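You operate a simulated robot arm through the tools that you are given. There is no shell and no other tool. Be economical: measure what you need, move in short steps, check, and stop when the job is done.

You are at the controls of a simulated robot arm. One attempt, no reset.

TASK
Take the orange pack and leave it on the rework tray.

Only the result counts: the job must be done as asked and must still hold three seconds after the hand-in. Knocking over, shifting, dropping, spilling or breaking anything else fails it.

THE ROBOT
A 6-joint arm with a two-finger parallel gripper, fixed in place. Base frame: the origin is at the foot of the arm, x ahead of it, y to its left, z up; the work surface is at about z = 0. Readings come in mm, rad, newtons and seconds.
With the tool pointing down near the work surface it reaches from about 140 to 580 mm from the base axis. Its first joint turns from -1.152 to 1.152 rad. Payload 2.1 kg.
Tool frame: the origin (TCP) lies between the finger pads and is the grasp point; the fingertips stand 30 mm ahead of it; z points along the fingers, y is the line along which they close. Largest opening 94 mm; finger width 28, thickness 10; the body of the gripper, 50 by 96 mm, starts 55 mm behind the TCP.
Orientation is that of the tool frame in the base frame, as [roll, pitch, yaw] about the fixed x, y, z axes, in that order (R = Rz(yaw) Ry(pitch) Rx(roll)). With the fingers straight down and closing along the base's y, the tool's x points along the base's -x, its y along +y and its z along -z.

THE INTERFACE
- The arm moves only by the tool apply_moves. Its argument "steps" is a list of rows, each an object of numbers (a shift or turn left out is 0, a gripper value left out holds the last): "tx", "ty", "tz": the shift along the base's x, y, z in mm; "rx", "ry", "rz": the turn, a rotation vector about the base's x, y, z in rad. In form: [{"tx": .., "ty": .., "tz": .., "rx": .., "ry": .., "rz": ..}, ...]. A call has 1 to 10 rows; each row shifts and turns the commanded pose from where the row before left it. "grip" is the finger opening in mm, from 0 to 94, set as the call begins (left out, the last holds). A row lasts 0.2 s, in which the tool goes at most 50 mm and 0.15 rad; a call with a longer step from one row to the next is refused whole, and so is a gripper value outside its range. Where a pose cannot be reached the arm comes as near as it can. A force on the tool above 40 N (or 10 N above the force at the start of the call, whichever is more), or a blocked arm, ends the call early, and 0.2 s more pass. The fingers move at their own pace (about 72 mm/s each) and stop on an object; they squeeze with about 20 N. The grip force told is the motor's: it shows also when the fingers shut on nothing. Time passes only in rows, and 0.2 s behind the last, so rows that do not move let the fingers close. It gives the time, the measured TCP pose, the force on the tool (base axes), the opening and the grip force at its end, in the units of the frame above (readings bear some noise), and new pictures: "show" is both (left out), scene, wrist or none.
- Cameras (640 x 400 px; columns grow to the right, rows downward): "scene" is fixed at [61.9, -394.9, 480.5]; the picture's right is [0.65, -0.76, 0.00], its down [-0.47, -0.41, -0.78] and it looks along [0.59, 0.51, -0.62] (base axes); focal length 336 px, centre (320, 200). "wrist" rides on the gripper at [76, 14, -103] in the tool frame; the picture's right is [-0.18, 0.98, 0.00], its down [-0.75, -0.14, -0.64] and it looks along [-0.63, -0.12, 0.77] (tool axes); focal length 243 px, centre (320, 200). There is no depth. A picture from a camera that has moved, and an enlarged one, comes with that camera's place and axes in the base frame and with its lens. The place of the scene camera against the robot may be out by one fixed shift of up to 12 mm in any direction.
- enlarge(camera, box): a new picture of the part [left, top, right, bottom] of that camera's present view, enlarged. The clock stands still meanwhile.
- finish_job(): hands the job in; it is judged then, once.

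Go step by step. Nothing tells you positions but the pictures and the camera data: compare them with the known pose of the tool, close in by small moves and look again before you grip or let go. The budget is 90 turns and 170 pictures, counting those below and the enlarged ones. Unless the task says otherwise, let go and move clear before handing in, and close with one line.

The tools are called after "Call:" as a command line: name --argument value ..., lists and objects as JSON in quotes. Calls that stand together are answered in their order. apply_moves: Moves the arm, as the interface text tells. Its arguments: {"type":"object","properties":{"steps":{"type":"array"},"grip":{"type":"number"},"show":{"type":"string","enum":["both","scene","wrist","none"]}},"required":["steps"]} The other tools are called the same way: enlarge (camera, box) takes an enlarged picture of a part of a camera's view; finish_job () hands the job in.

At the start:

```text
time: 0.0
ee_pos: [289.5, 11.5, 256.5]
orientation: [3.139, 0.003, -3.14]
contact_force: [0.8, -0.9, 0.9]
finger_gap: 93.9
grip_force: 0.1
```

scene: 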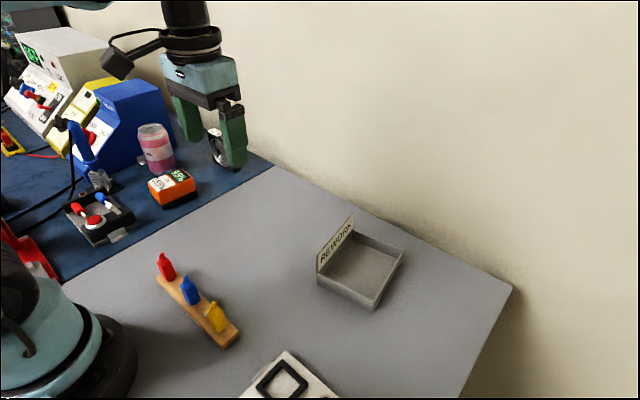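
wrist: 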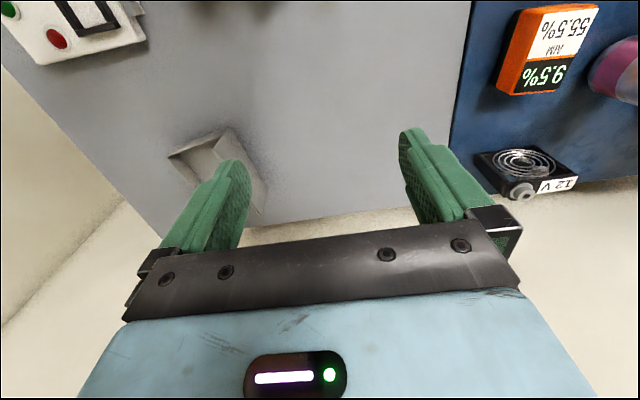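

The orange pack lies on the blue mat at roughly (308, 271), with a red jar, the fan and a black box near it. The rework tray is on the grey surface to the right. I'll enlarge both views to get better measurements.

Call:
enlarge --camera "scene" --box '[60, 100, 260, 250]'

Call:
enlarge --camera "wrist" --box '[440, 0, 640, 200]'

Call:
enlarge --camera "scene" --box '[280, 190, 440, 320]'

```text
2.67 times, centred on (160, 175) of scene
camera zoom: at [61.9, -394.9, 480.5], right [0.65, -0.76, 0.0], down [-0.47, -0.41, -0.78], along [0.59, 0.51, -0.62], focal length 896 px, centre (747, 267)
```

zoom: 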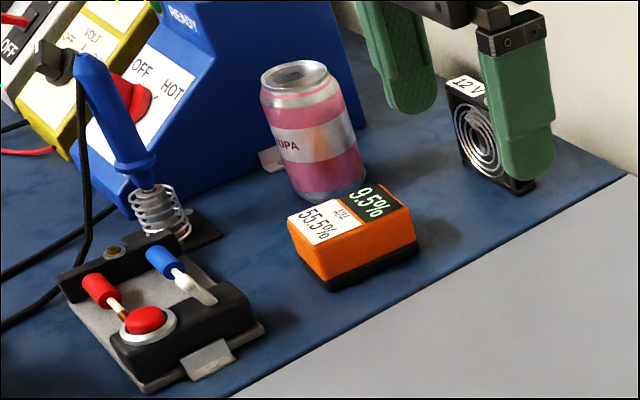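

```text
2.00 times, centred on (540, 100) of wrist
camera zoom: at [213.2, 24.5, 360.8], right [0.18, 0.98, 0.0], down [0.75, -0.14, 0.64], along [0.63, -0.12, -0.77], focal length 485 px, centre (-120, 400)
```

zoom: 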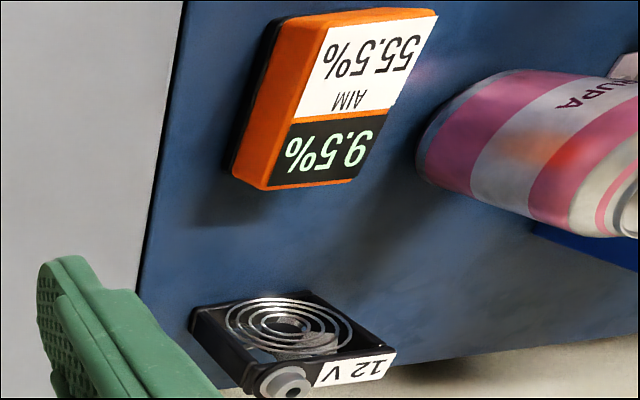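

```text
3.08 times, centred on (360, 255) of scene
camera zoom: at [61.9, -394.9, 480.5], right [0.65, -0.76, 0.0], down [-0.47, -0.41, -0.78], along [0.59, 0.51, -0.62], focal length 1034 px, centre (197, 31)
```

zoom: 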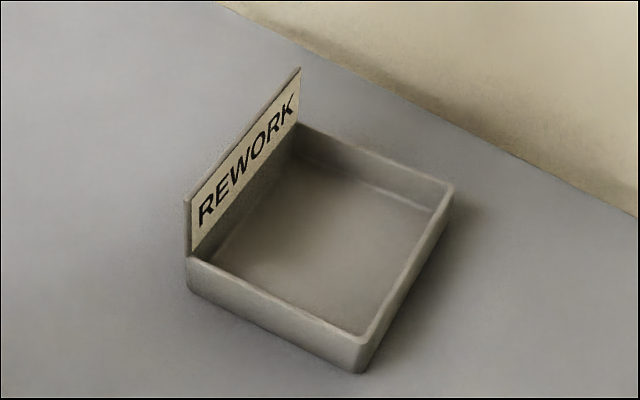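

The pack measures about 54 mm across y and 82 mm along x, centred near (313, 278) with a yaw of about -0.09. The tray is near (411, -192), yaw about +0.15. I'll move above the pack and look again.

Call:
apply_moves --steps '[{"tx": 4, "ty": 44, "tz": -10, "rz": -0.015}, {"tx": 4, "ty": 44, "tz": -10, "rz": -0.015}, {"tx": 4, "ty": 44, "tz": -10, "rz": -0.015}, {"tx": 4, "ty": 44, "tz": -10, "rz": -0.015}, {"tx": 4, "ty": 45, "tz": -10, "rz": -0.015}, {"tx": 4, "ty": 45, "tz": -10, "rz": -0.015}, {}]' --grip 94

```text
time: 1.6
ee_pos: [311.5, 278.5, 198.4]
orientation: [3.139, 0.001, 3.051]
contact_force: [0.5, -0.6, -0.1]
finger_gap: 94.2
grip_force: 0.0
camera wrist: at [235.8, 298.1, 302.3], right [0.27, 0.96, 0.0], down [0.74, -0.21, 0.64], along [0.62, -0.17, -0.77], focal length 243 px, centre (320, 200)
```

scene: 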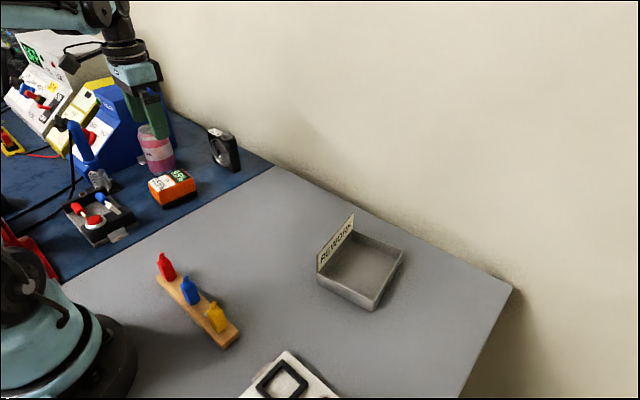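
wrist: 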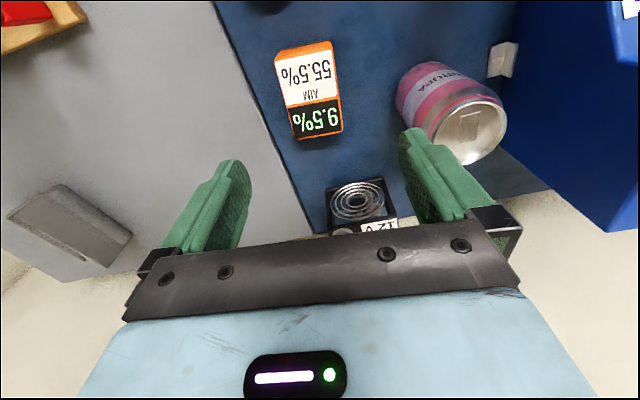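

Call:
enlarge --camera "wrist" --box '[240, 20, 400, 160]'

```text
2.86 times, centred on (320, 90) of wrist
camera zoom: at [235.8, 298.1, 302.3], right [0.27, 0.96, 0.0], down [0.74, -0.21, 0.64], along [0.62, -0.17, -0.77], focal length 693 px, centre (320, 514)
```

zoom: 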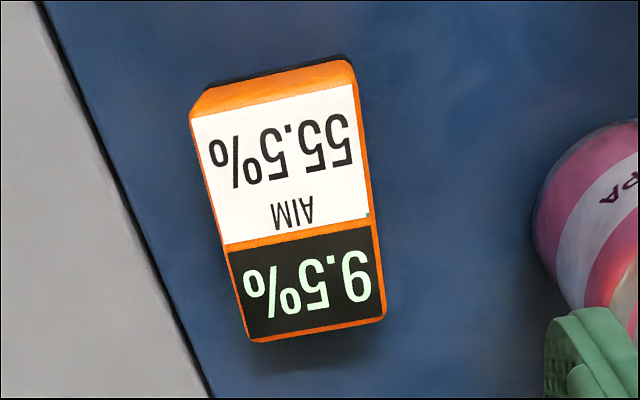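

Combining the two wrist views gives a pack height of about 45 mm, a centre of (310.5, 270) and a yaw of about -0.095. I'll line up, come down to just above the pack and check.

Call:
apply_moves --steps '[{"tx": -1, "ty": -8.5, "tz": -20}, {"tz": -35}, {"tz": -35}, {"tz": -18}, {}]'

```text
time: 2.8
ee_pos: [310.5, 269.8, 91.9]
orientation: [3.14, 0.001, 3.053]
contact_force: [-1.5, 0.6, -0.7]
finger_gap: 94.2
grip_force: 0.0
camera wrist: at [235.0, 289.1, 195.1], right [0.27, 0.96, 0.0], down [0.74, -0.21, 0.64], along [0.62, -0.17, -0.77], focal length 243 px, centre (320, 200)
```

scene: 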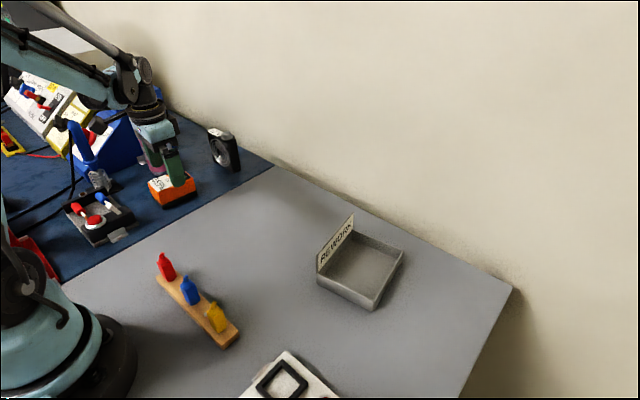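
wrist: 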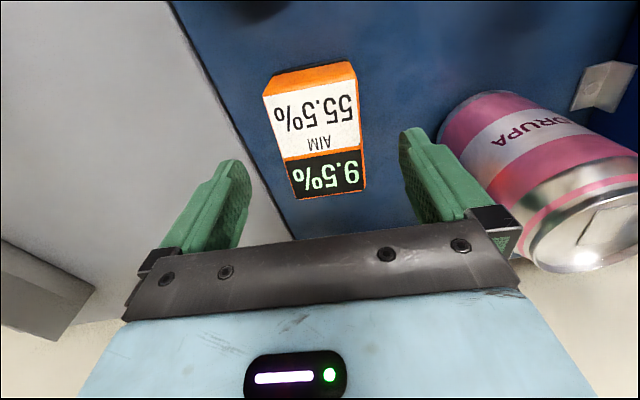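

The new view puts the pack centre at about (312, 268.5), so the alignment is good and both fingers are clear of the can. I'll go down with the fingers on either side of the pack.

Call:
apply_moves --steps '[{"tx": 1, "ty": -1, "tz": -18}, {"tz": -18}, {"tz": -15}, {}]'

```text
time: 3.8
ee_pos: [312.9, 270.3, 38.1]
orientation: [3.14, 0.002, 3.052]
contact_force: [-0.1, 0.0, -0.6]
finger_gap: 94.2
grip_force: 0.1
camera wrist: at [237.3, 289.9, 140.8], right [0.27, 0.96, 0.0], down [0.74, -0.21, 0.64], along [0.62, -0.17, -0.77], focal length 243 px, centre (320, 200)
```

scene: 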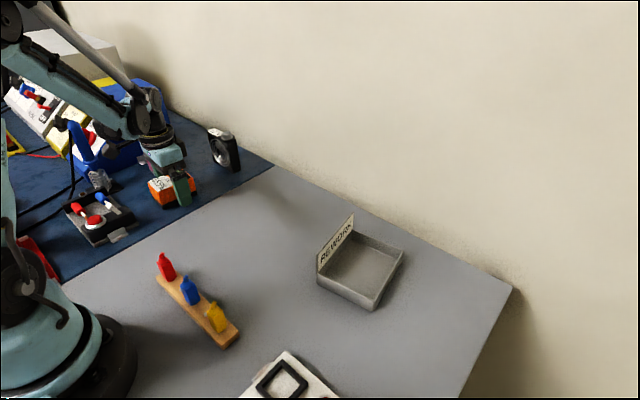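
wrist: 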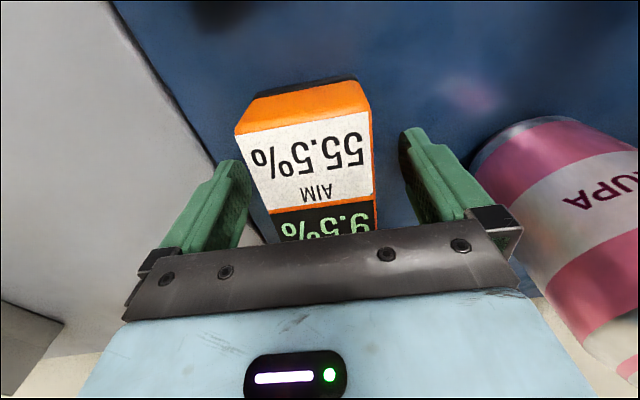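

The fingers straddle the pack, so I'm closing the gripper.

Call:
apply_moves --steps '[{}, {}, {}, {}]' --grip 40

```text
time: 4.8
ee_pos: [311.9, 270.2, 38.1]
orientation: [3.139, 0.002, 3.053]
contact_force: [0.2, -0.2, -0.8]
finger_gap: 60.3
grip_force: 20.2
camera wrist: at [237.3, 289.9, 141.0], right [0.27, 0.96, 0.0], down [0.74, -0.21, 0.64], along [0.62, -0.17, -0.77], focal length 243 px, centre (320, 200)
```

scene: 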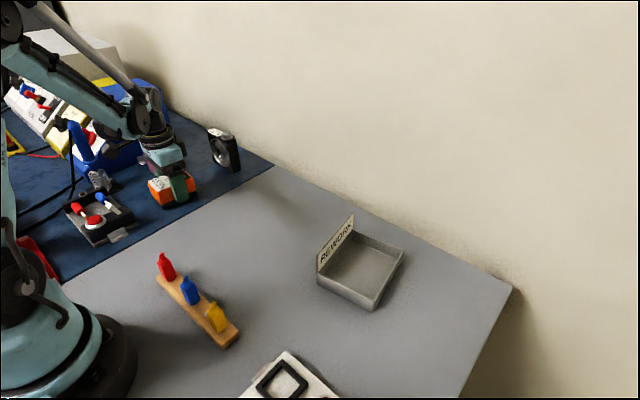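
wrist: 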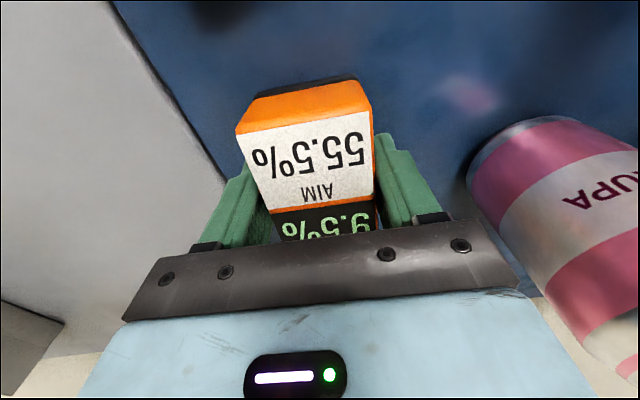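

It's gripped at 60 mm with about 20 N. I'll lift it a little to check that it holds.

Call:
apply_moves --steps '[{"tz": 10}, {"tz": 15}, {"tz": 20}, {}]'

```text
time: 5.8
ee_pos: [315.2, 269.6, 83.1]
orientation: [3.139, 0.002, 3.053]
contact_force: [0.2, 0.0, -3.9]
finger_gap: 60.3
grip_force: 20.3
camera wrist: at [241.3, 289.4, 186.0], right [0.27, 0.96, 0.0], down [0.74, -0.21, 0.64], along [0.62, -0.17, -0.77], focal length 243 px, centre (320, 200)
```

scene: 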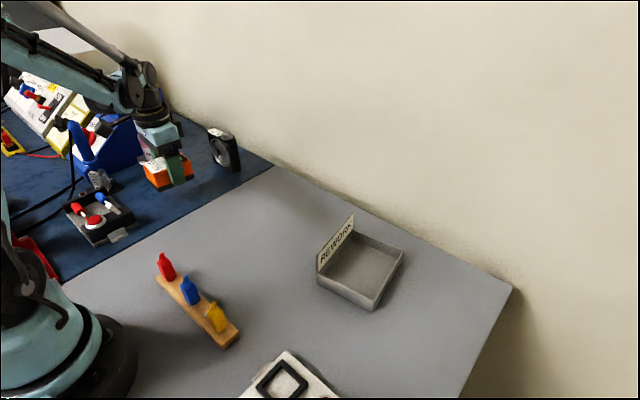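
wrist: 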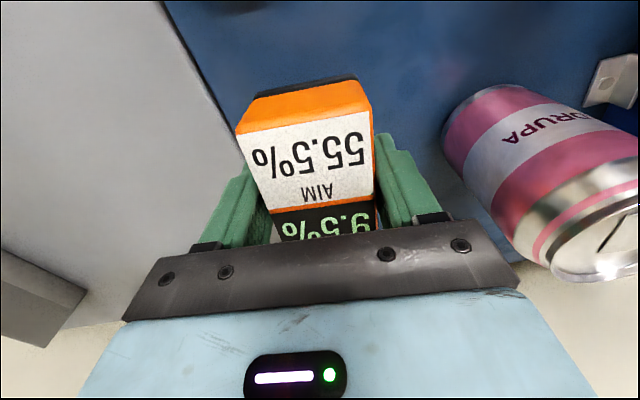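

The pack is held securely and its weight reads about 4 N. I'll raise it and carry it toward the tray, turning to the tray's yaw on the way.

Call:
apply_moves --steps '[{"tz": 35}, {"tz": 35}, {"tz": 30, "ty": -20}, {"tz": 20, "ty": -35, "tx": 12, "rz": 0.03}, {"ty": -40, "tx": 12, "rz": 0.04}, {"ty": -40, "tx": 12, "rz": 0.04}, {"ty": -40, "tx": 12, "rz": 0.04}, {"ty": -40, "tx": 12, "rz": 0.04}, {"ty": -40, "tx": 12, "rz": 0.05}, {"ty": -35, "tx": 12}]'

```text
time: 8.0
ee_pos: [397.2, -20.7, 203.9]
orientation: [3.14, 0.003, -2.99]
contact_force: [0.8, -0.1, -3.6]
finger_gap: 60.3
grip_force: 19.6
camera wrist: at [319.5, -19.5, 307.4], right [0.03, 1.0, 0.0], down [0.77, -0.03, 0.64], along [0.64, -0.02, -0.77], focal length 243 px, centre (320, 200)
```

scene: 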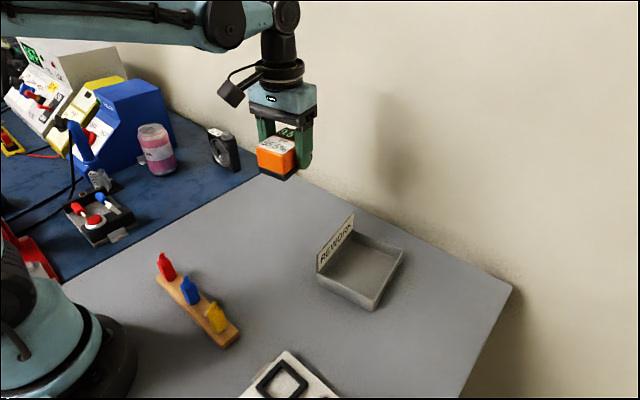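
wrist: 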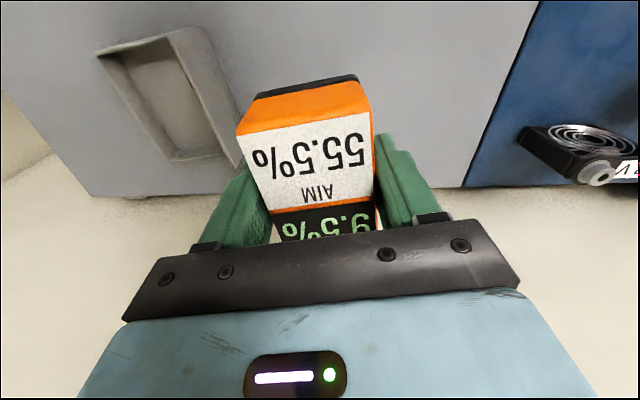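

Call:
enlarge --camera "wrist" --box '[80, 10, 260, 190]'

```text
2.22 times, centred on (170, 100) of wrist
camera zoom: at [319.5, -19.5, 307.4], right [0.03, 1.0, 0.0], down [0.77, -0.03, 0.64], along [0.64, -0.02, -0.77], focal length 539 px, centre (653, 422)
```

zoom: 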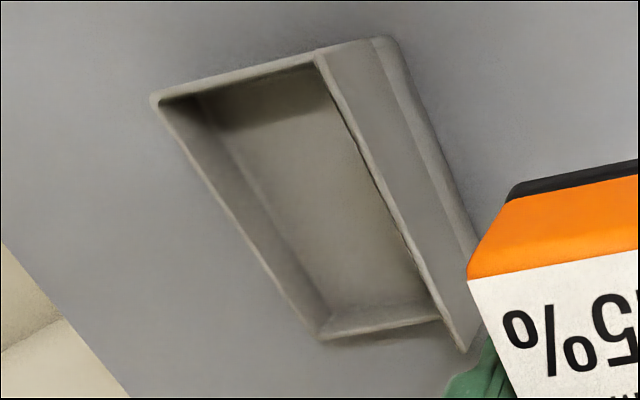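

Combining the wrist view and the scene view, the tray centre is near (411, -185), yaw about 0.165, rim about 22 mm and sign top about 72 mm. I'll move over it at height and then come partway down to check.

Call:
apply_moves --steps '[{"tx": 4, "ty": -40, "rz": 0.015}, {"tx": 4, "ty": -42}, {"tx": 3, "ty": -42}, {"tx": 3, "ty": -40}, {"tz": -30}, {"tz": -30}, {"tz": -20}, {}]'

```text
time: 9.8
ee_pos: [413.1, -184.3, 120.1]
orientation: [3.139, 0.002, -2.976]
contact_force: [0.1, 0.1, -3.1]
finger_gap: 60.3
grip_force: 19.8
camera wrist: at [334.1, -184.3, 223.5], right [0.02, 1.0, 0.0], down [0.77, -0.02, 0.64], along [0.64, -0.01, -0.77], focal length 243 px, centre (320, 200)
```

scene: 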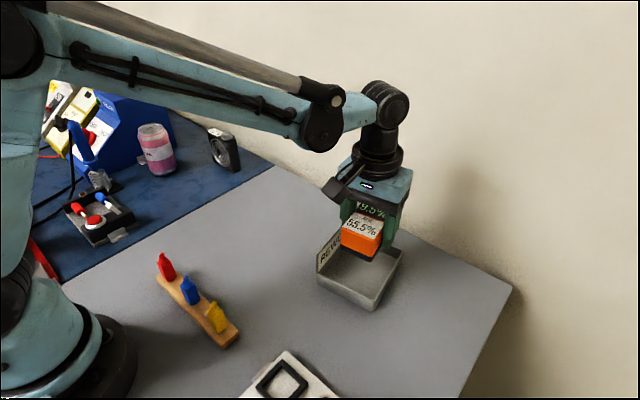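
wrist: 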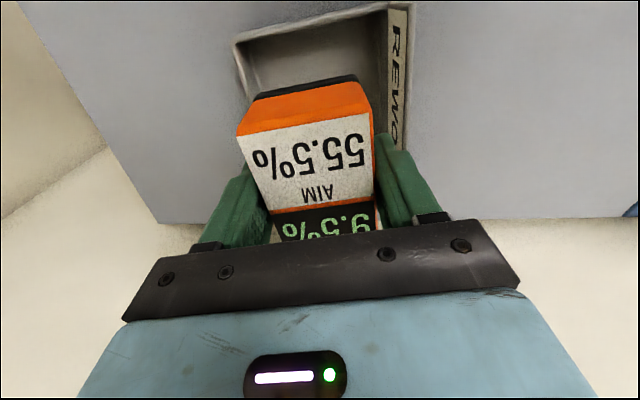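

Call:
enlarge --camera "wrist" --box '[220, 0, 430, 160]'

Call:
enlarge --camera "scene" --box '[290, 170, 430, 320]'

```text
2.50 times, centred on (325, 80) of wrist
camera zoom: at [334.1, -184.3, 223.5], right [0.02, 1.0, 0.0], down [0.77, -0.02, 0.64], along [0.64, -0.01, -0.77], focal length 606 px, centre (308, 500)
```

zoom: 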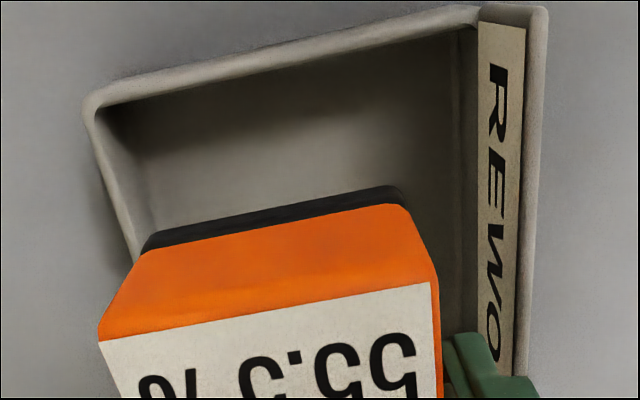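

```text
2.67 times, centred on (360, 245) of scene
camera zoom: at [61.9, -394.9, 480.5], right [0.65, -0.76, 0.0], down [-0.47, -0.41, -0.78], along [0.59, 0.51, -0.62], focal length 896 px, centre (213, 80)
```

zoom: 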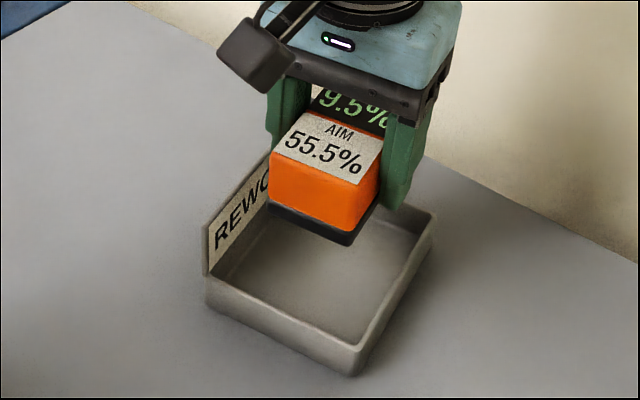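

The pack is parallel to the tray and about 3 mm off toward -y from the tray's mid line. I'll correct that, lower to just above the floor and check.

Call:
apply_moves --steps '[{"ty": 2.5, "tz": -10}, {"tz": -20}, {"tz": -20}, {"tz": -15}, {}]'

```text
time: 11.0
ee_pos: [411.9, -184.2, 58.2]
orientation: [3.141, 0.002, -2.977]
contact_force: [0.1, 0.1, -3.5]
finger_gap: 60.2
grip_force: 20.4
camera wrist: at [333.9, -183.8, 162.0], right [0.02, 1.0, 0.0], down [0.77, -0.02, 0.64], along [0.64, -0.01, -0.77], focal length 243 px, centre (320, 200)
```

scene: 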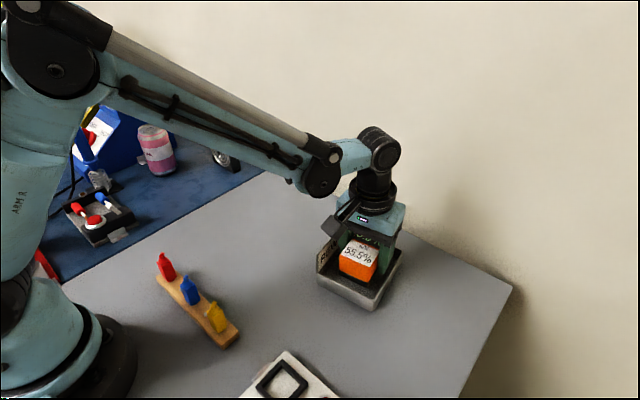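
wrist: 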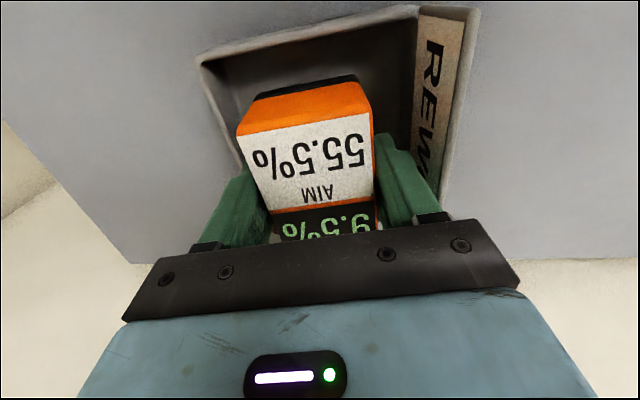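

Call:
enlarge --camera "wrist" --box '[180, 0, 500, 240]'

Call:
enlarge --camera "scene" --box '[300, 190, 430, 320]'

```text
1.67 times, centred on (340, 120) of wrist
camera zoom: at [333.9, -183.8, 162.0], right [0.02, 1.0, 0.0], down [0.77, -0.02, 0.64], along [0.64, -0.01, -0.77], focal length 404 px, centre (287, 333)
```

zoom: 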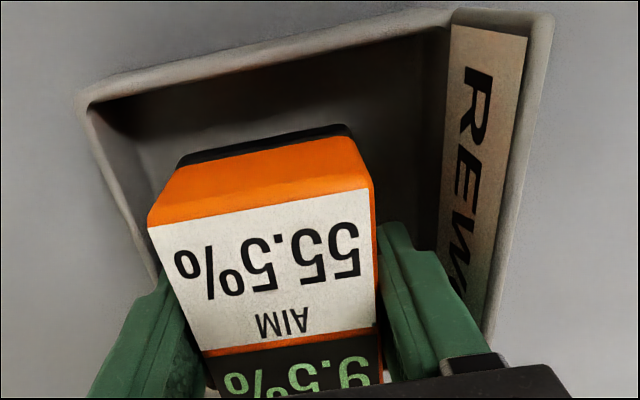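

```text
3.08 times, centred on (365, 255) of scene
camera zoom: at [61.9, -394.9, 480.5], right [0.65, -0.76, 0.0], down [-0.47, -0.41, -0.78], along [0.59, 0.51, -0.62], focal length 1034 px, centre (182, 31)
```

zoom: 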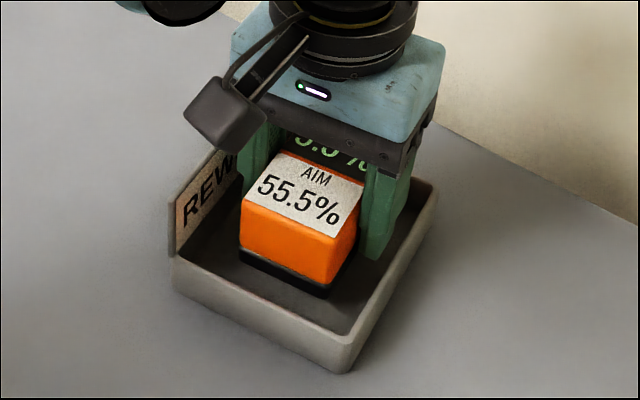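

The pack sits about 4–5 mm toward -y inside the tray, so I'll shift it +4 and then lower gently until it touches the floor.

Call:
apply_moves --steps '[{"ty": 4}, {"tz": -5}, {"tz": -4}, {"tz": -3}, {"tz": -1.5}, {}]'

```text
time: 12.4
ee_pos: [411.5, -178.0, 43.9]
orientation: [3.139, 0.002, -2.976]
contact_force: [-1.0, -0.1, -3.1]
finger_gap: 60.2
grip_force: 19.7
camera wrist: at [334.2, -178.2, 148.0], right [0.02, 1.0, 0.0], down [0.77, -0.02, 0.64], along [0.64, -0.01, -0.77], focal length 243 px, centre (320, 200)
```

scene: 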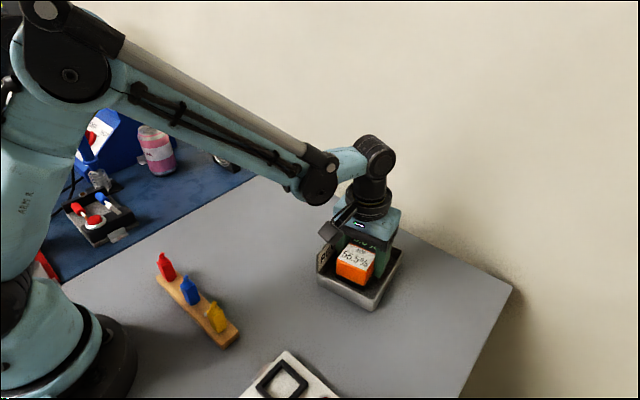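
wrist: 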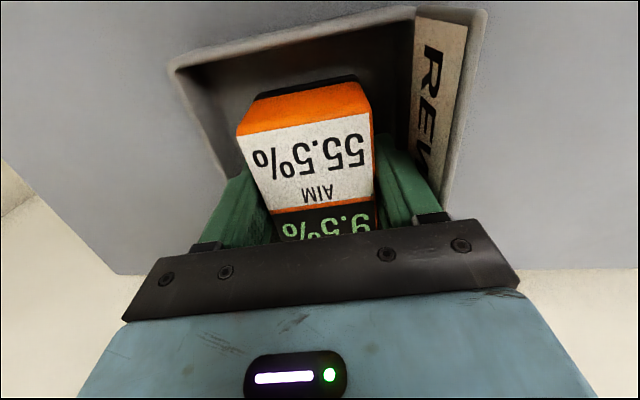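

Call:
enlarge --camera "wrist" --box '[160, 0, 500, 250]'

Call:
enlarge --camera "scene" --box '[300, 190, 430, 320]'

```text
1.60 times, centred on (330, 125) of wrist
camera zoom: at [334.2, -178.2, 148.0], right [0.02, 1.0, 0.0], down [0.77, -0.02, 0.64], along [0.64, -0.01, -0.77], focal length 388 px, centre (304, 320)
```

zoom: 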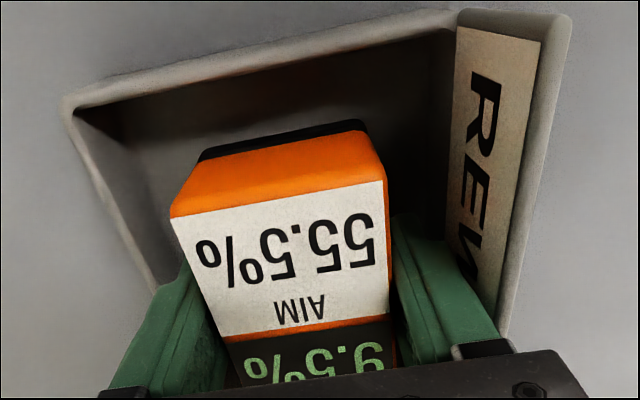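

```text
3.08 times, centred on (365, 255) of scene
camera zoom: at [62.0, -394.9, 480.5], right [0.65, -0.76, 0.0], down [-0.47, -0.41, -0.78], along [0.59, 0.51, -0.62], focal length 1034 px, centre (182, 31)
```

zoom: 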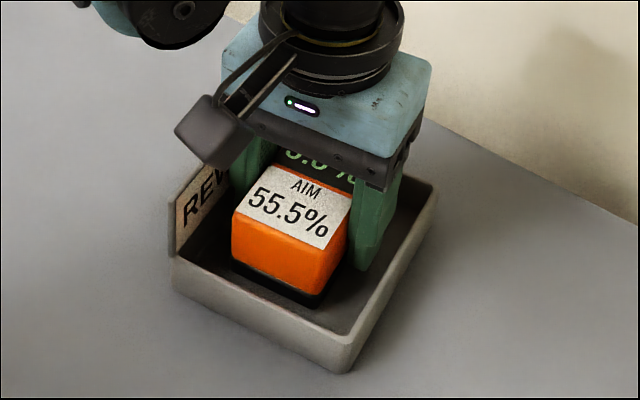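

The pack is now centred to within 1–2 mm. I'll lower in small steps until the floor takes its weight.

Call:
apply_moves --steps '[{"tz": -1}, {"tz": -1}, {}]' --show "none"

```text
time: 13.2
ee_pos: [411.9, -178.1, 42.1]
orientation: [3.141, 0.003, -2.976]
contact_force: [0.6, -0.9, -4.3]
finger_gap: 60.5
grip_force: 20.8
```

Call:
apply_moves --steps '[{"tz": -0.7}, {"tz": -0.7}, {}]' --show "none"

```text
time: 14.0
ee_pos: [411.0, -178.7, 41.7]
orientation: [3.14, 0.002, -2.976]
contact_force: [-0.3, 2.3, 5.7]
finger_gap: 60.2
grip_force: 20.4
```

The force has changed from -4 N to +5.7 N, so the pack is resting on the tray floor. I'll open the fingers just enough to let go.

Call:
apply_moves --steps '[{}, {}, {}]' --grip 69

```text
time: 14.8
ee_pos: [410.0, -179.0, 39.9]
orientation: [3.14, 0.002, -2.973]
contact_force: [1.3, -1.3, -0.5]
finger_gap: 68.3
grip_force: 0.0
camera wrist: at [333.2, -178.8, 144.8], right [0.02, 1.0, 0.0], down [0.77, -0.02, 0.64], along [0.64, -0.01, -0.77], focal length 243 px, centre (320, 200)
```

scene: 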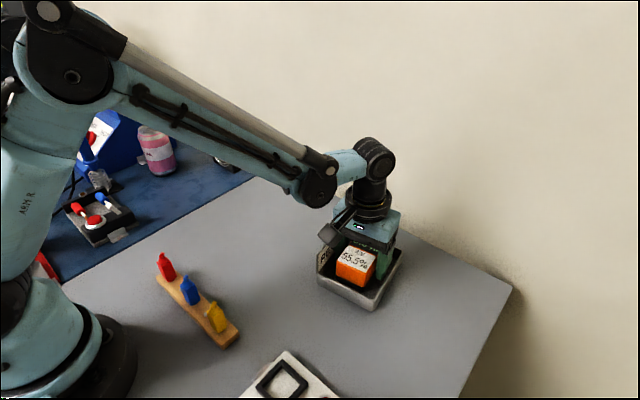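
wrist: 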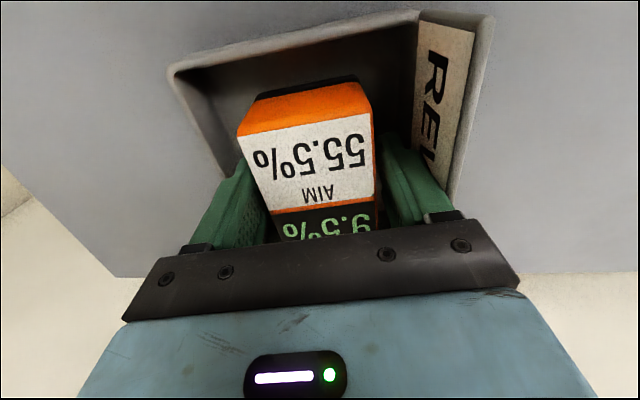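

The pack is released and the grip force is zero. I'll go straight up and check.

Call:
apply_moves --steps '[{"tz": 8}, {"tz": 15}, {"tz": 25}, {"tz": 40}, {"tz": 45}, {"tz": 40}, {}]'

```text
time: 16.4
ee_pos: [411.4, -179.3, 211.8]
orientation: [3.14, 0.002, -2.975]
contact_force: [0.0, 0.0, 0.0]
finger_gap: 68.8
grip_force: 0.2
camera wrist: at [333.3, -179.4, 316.2], right [0.02, 1.0, 0.0], down [0.77, -0.02, 0.64], along [0.64, -0.01, -0.77], focal length 243 px, centre (320, 200)
```

scene: 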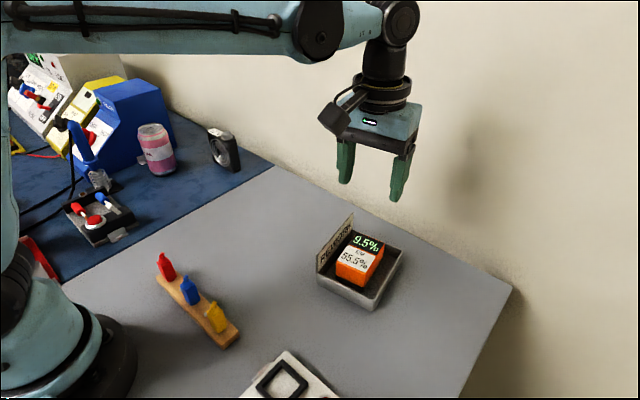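
wrist: 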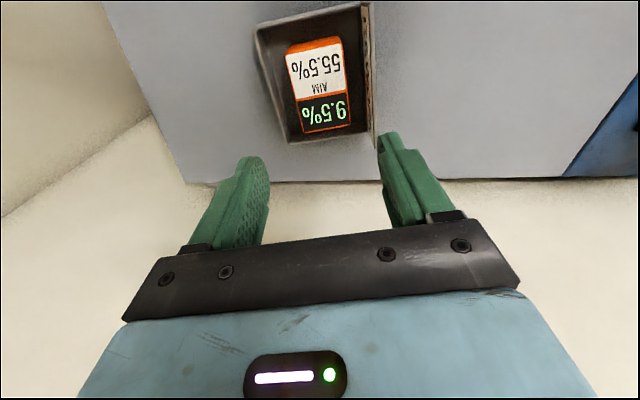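

The pack lies flat inside the rework tray, nothing else has moved and the arm is clear. I'm handing the job in.

Call:
finish_job

```text
The job is handed in.
```

The orange pack is on the rework tray, released and lying flat; the arm is clear, nothing else looked disturbed in the last pictures, and the job is handed in. The pack's label reads "9.5%, AIM 55.5%", and I took no action on that because the task didn't ask for any.
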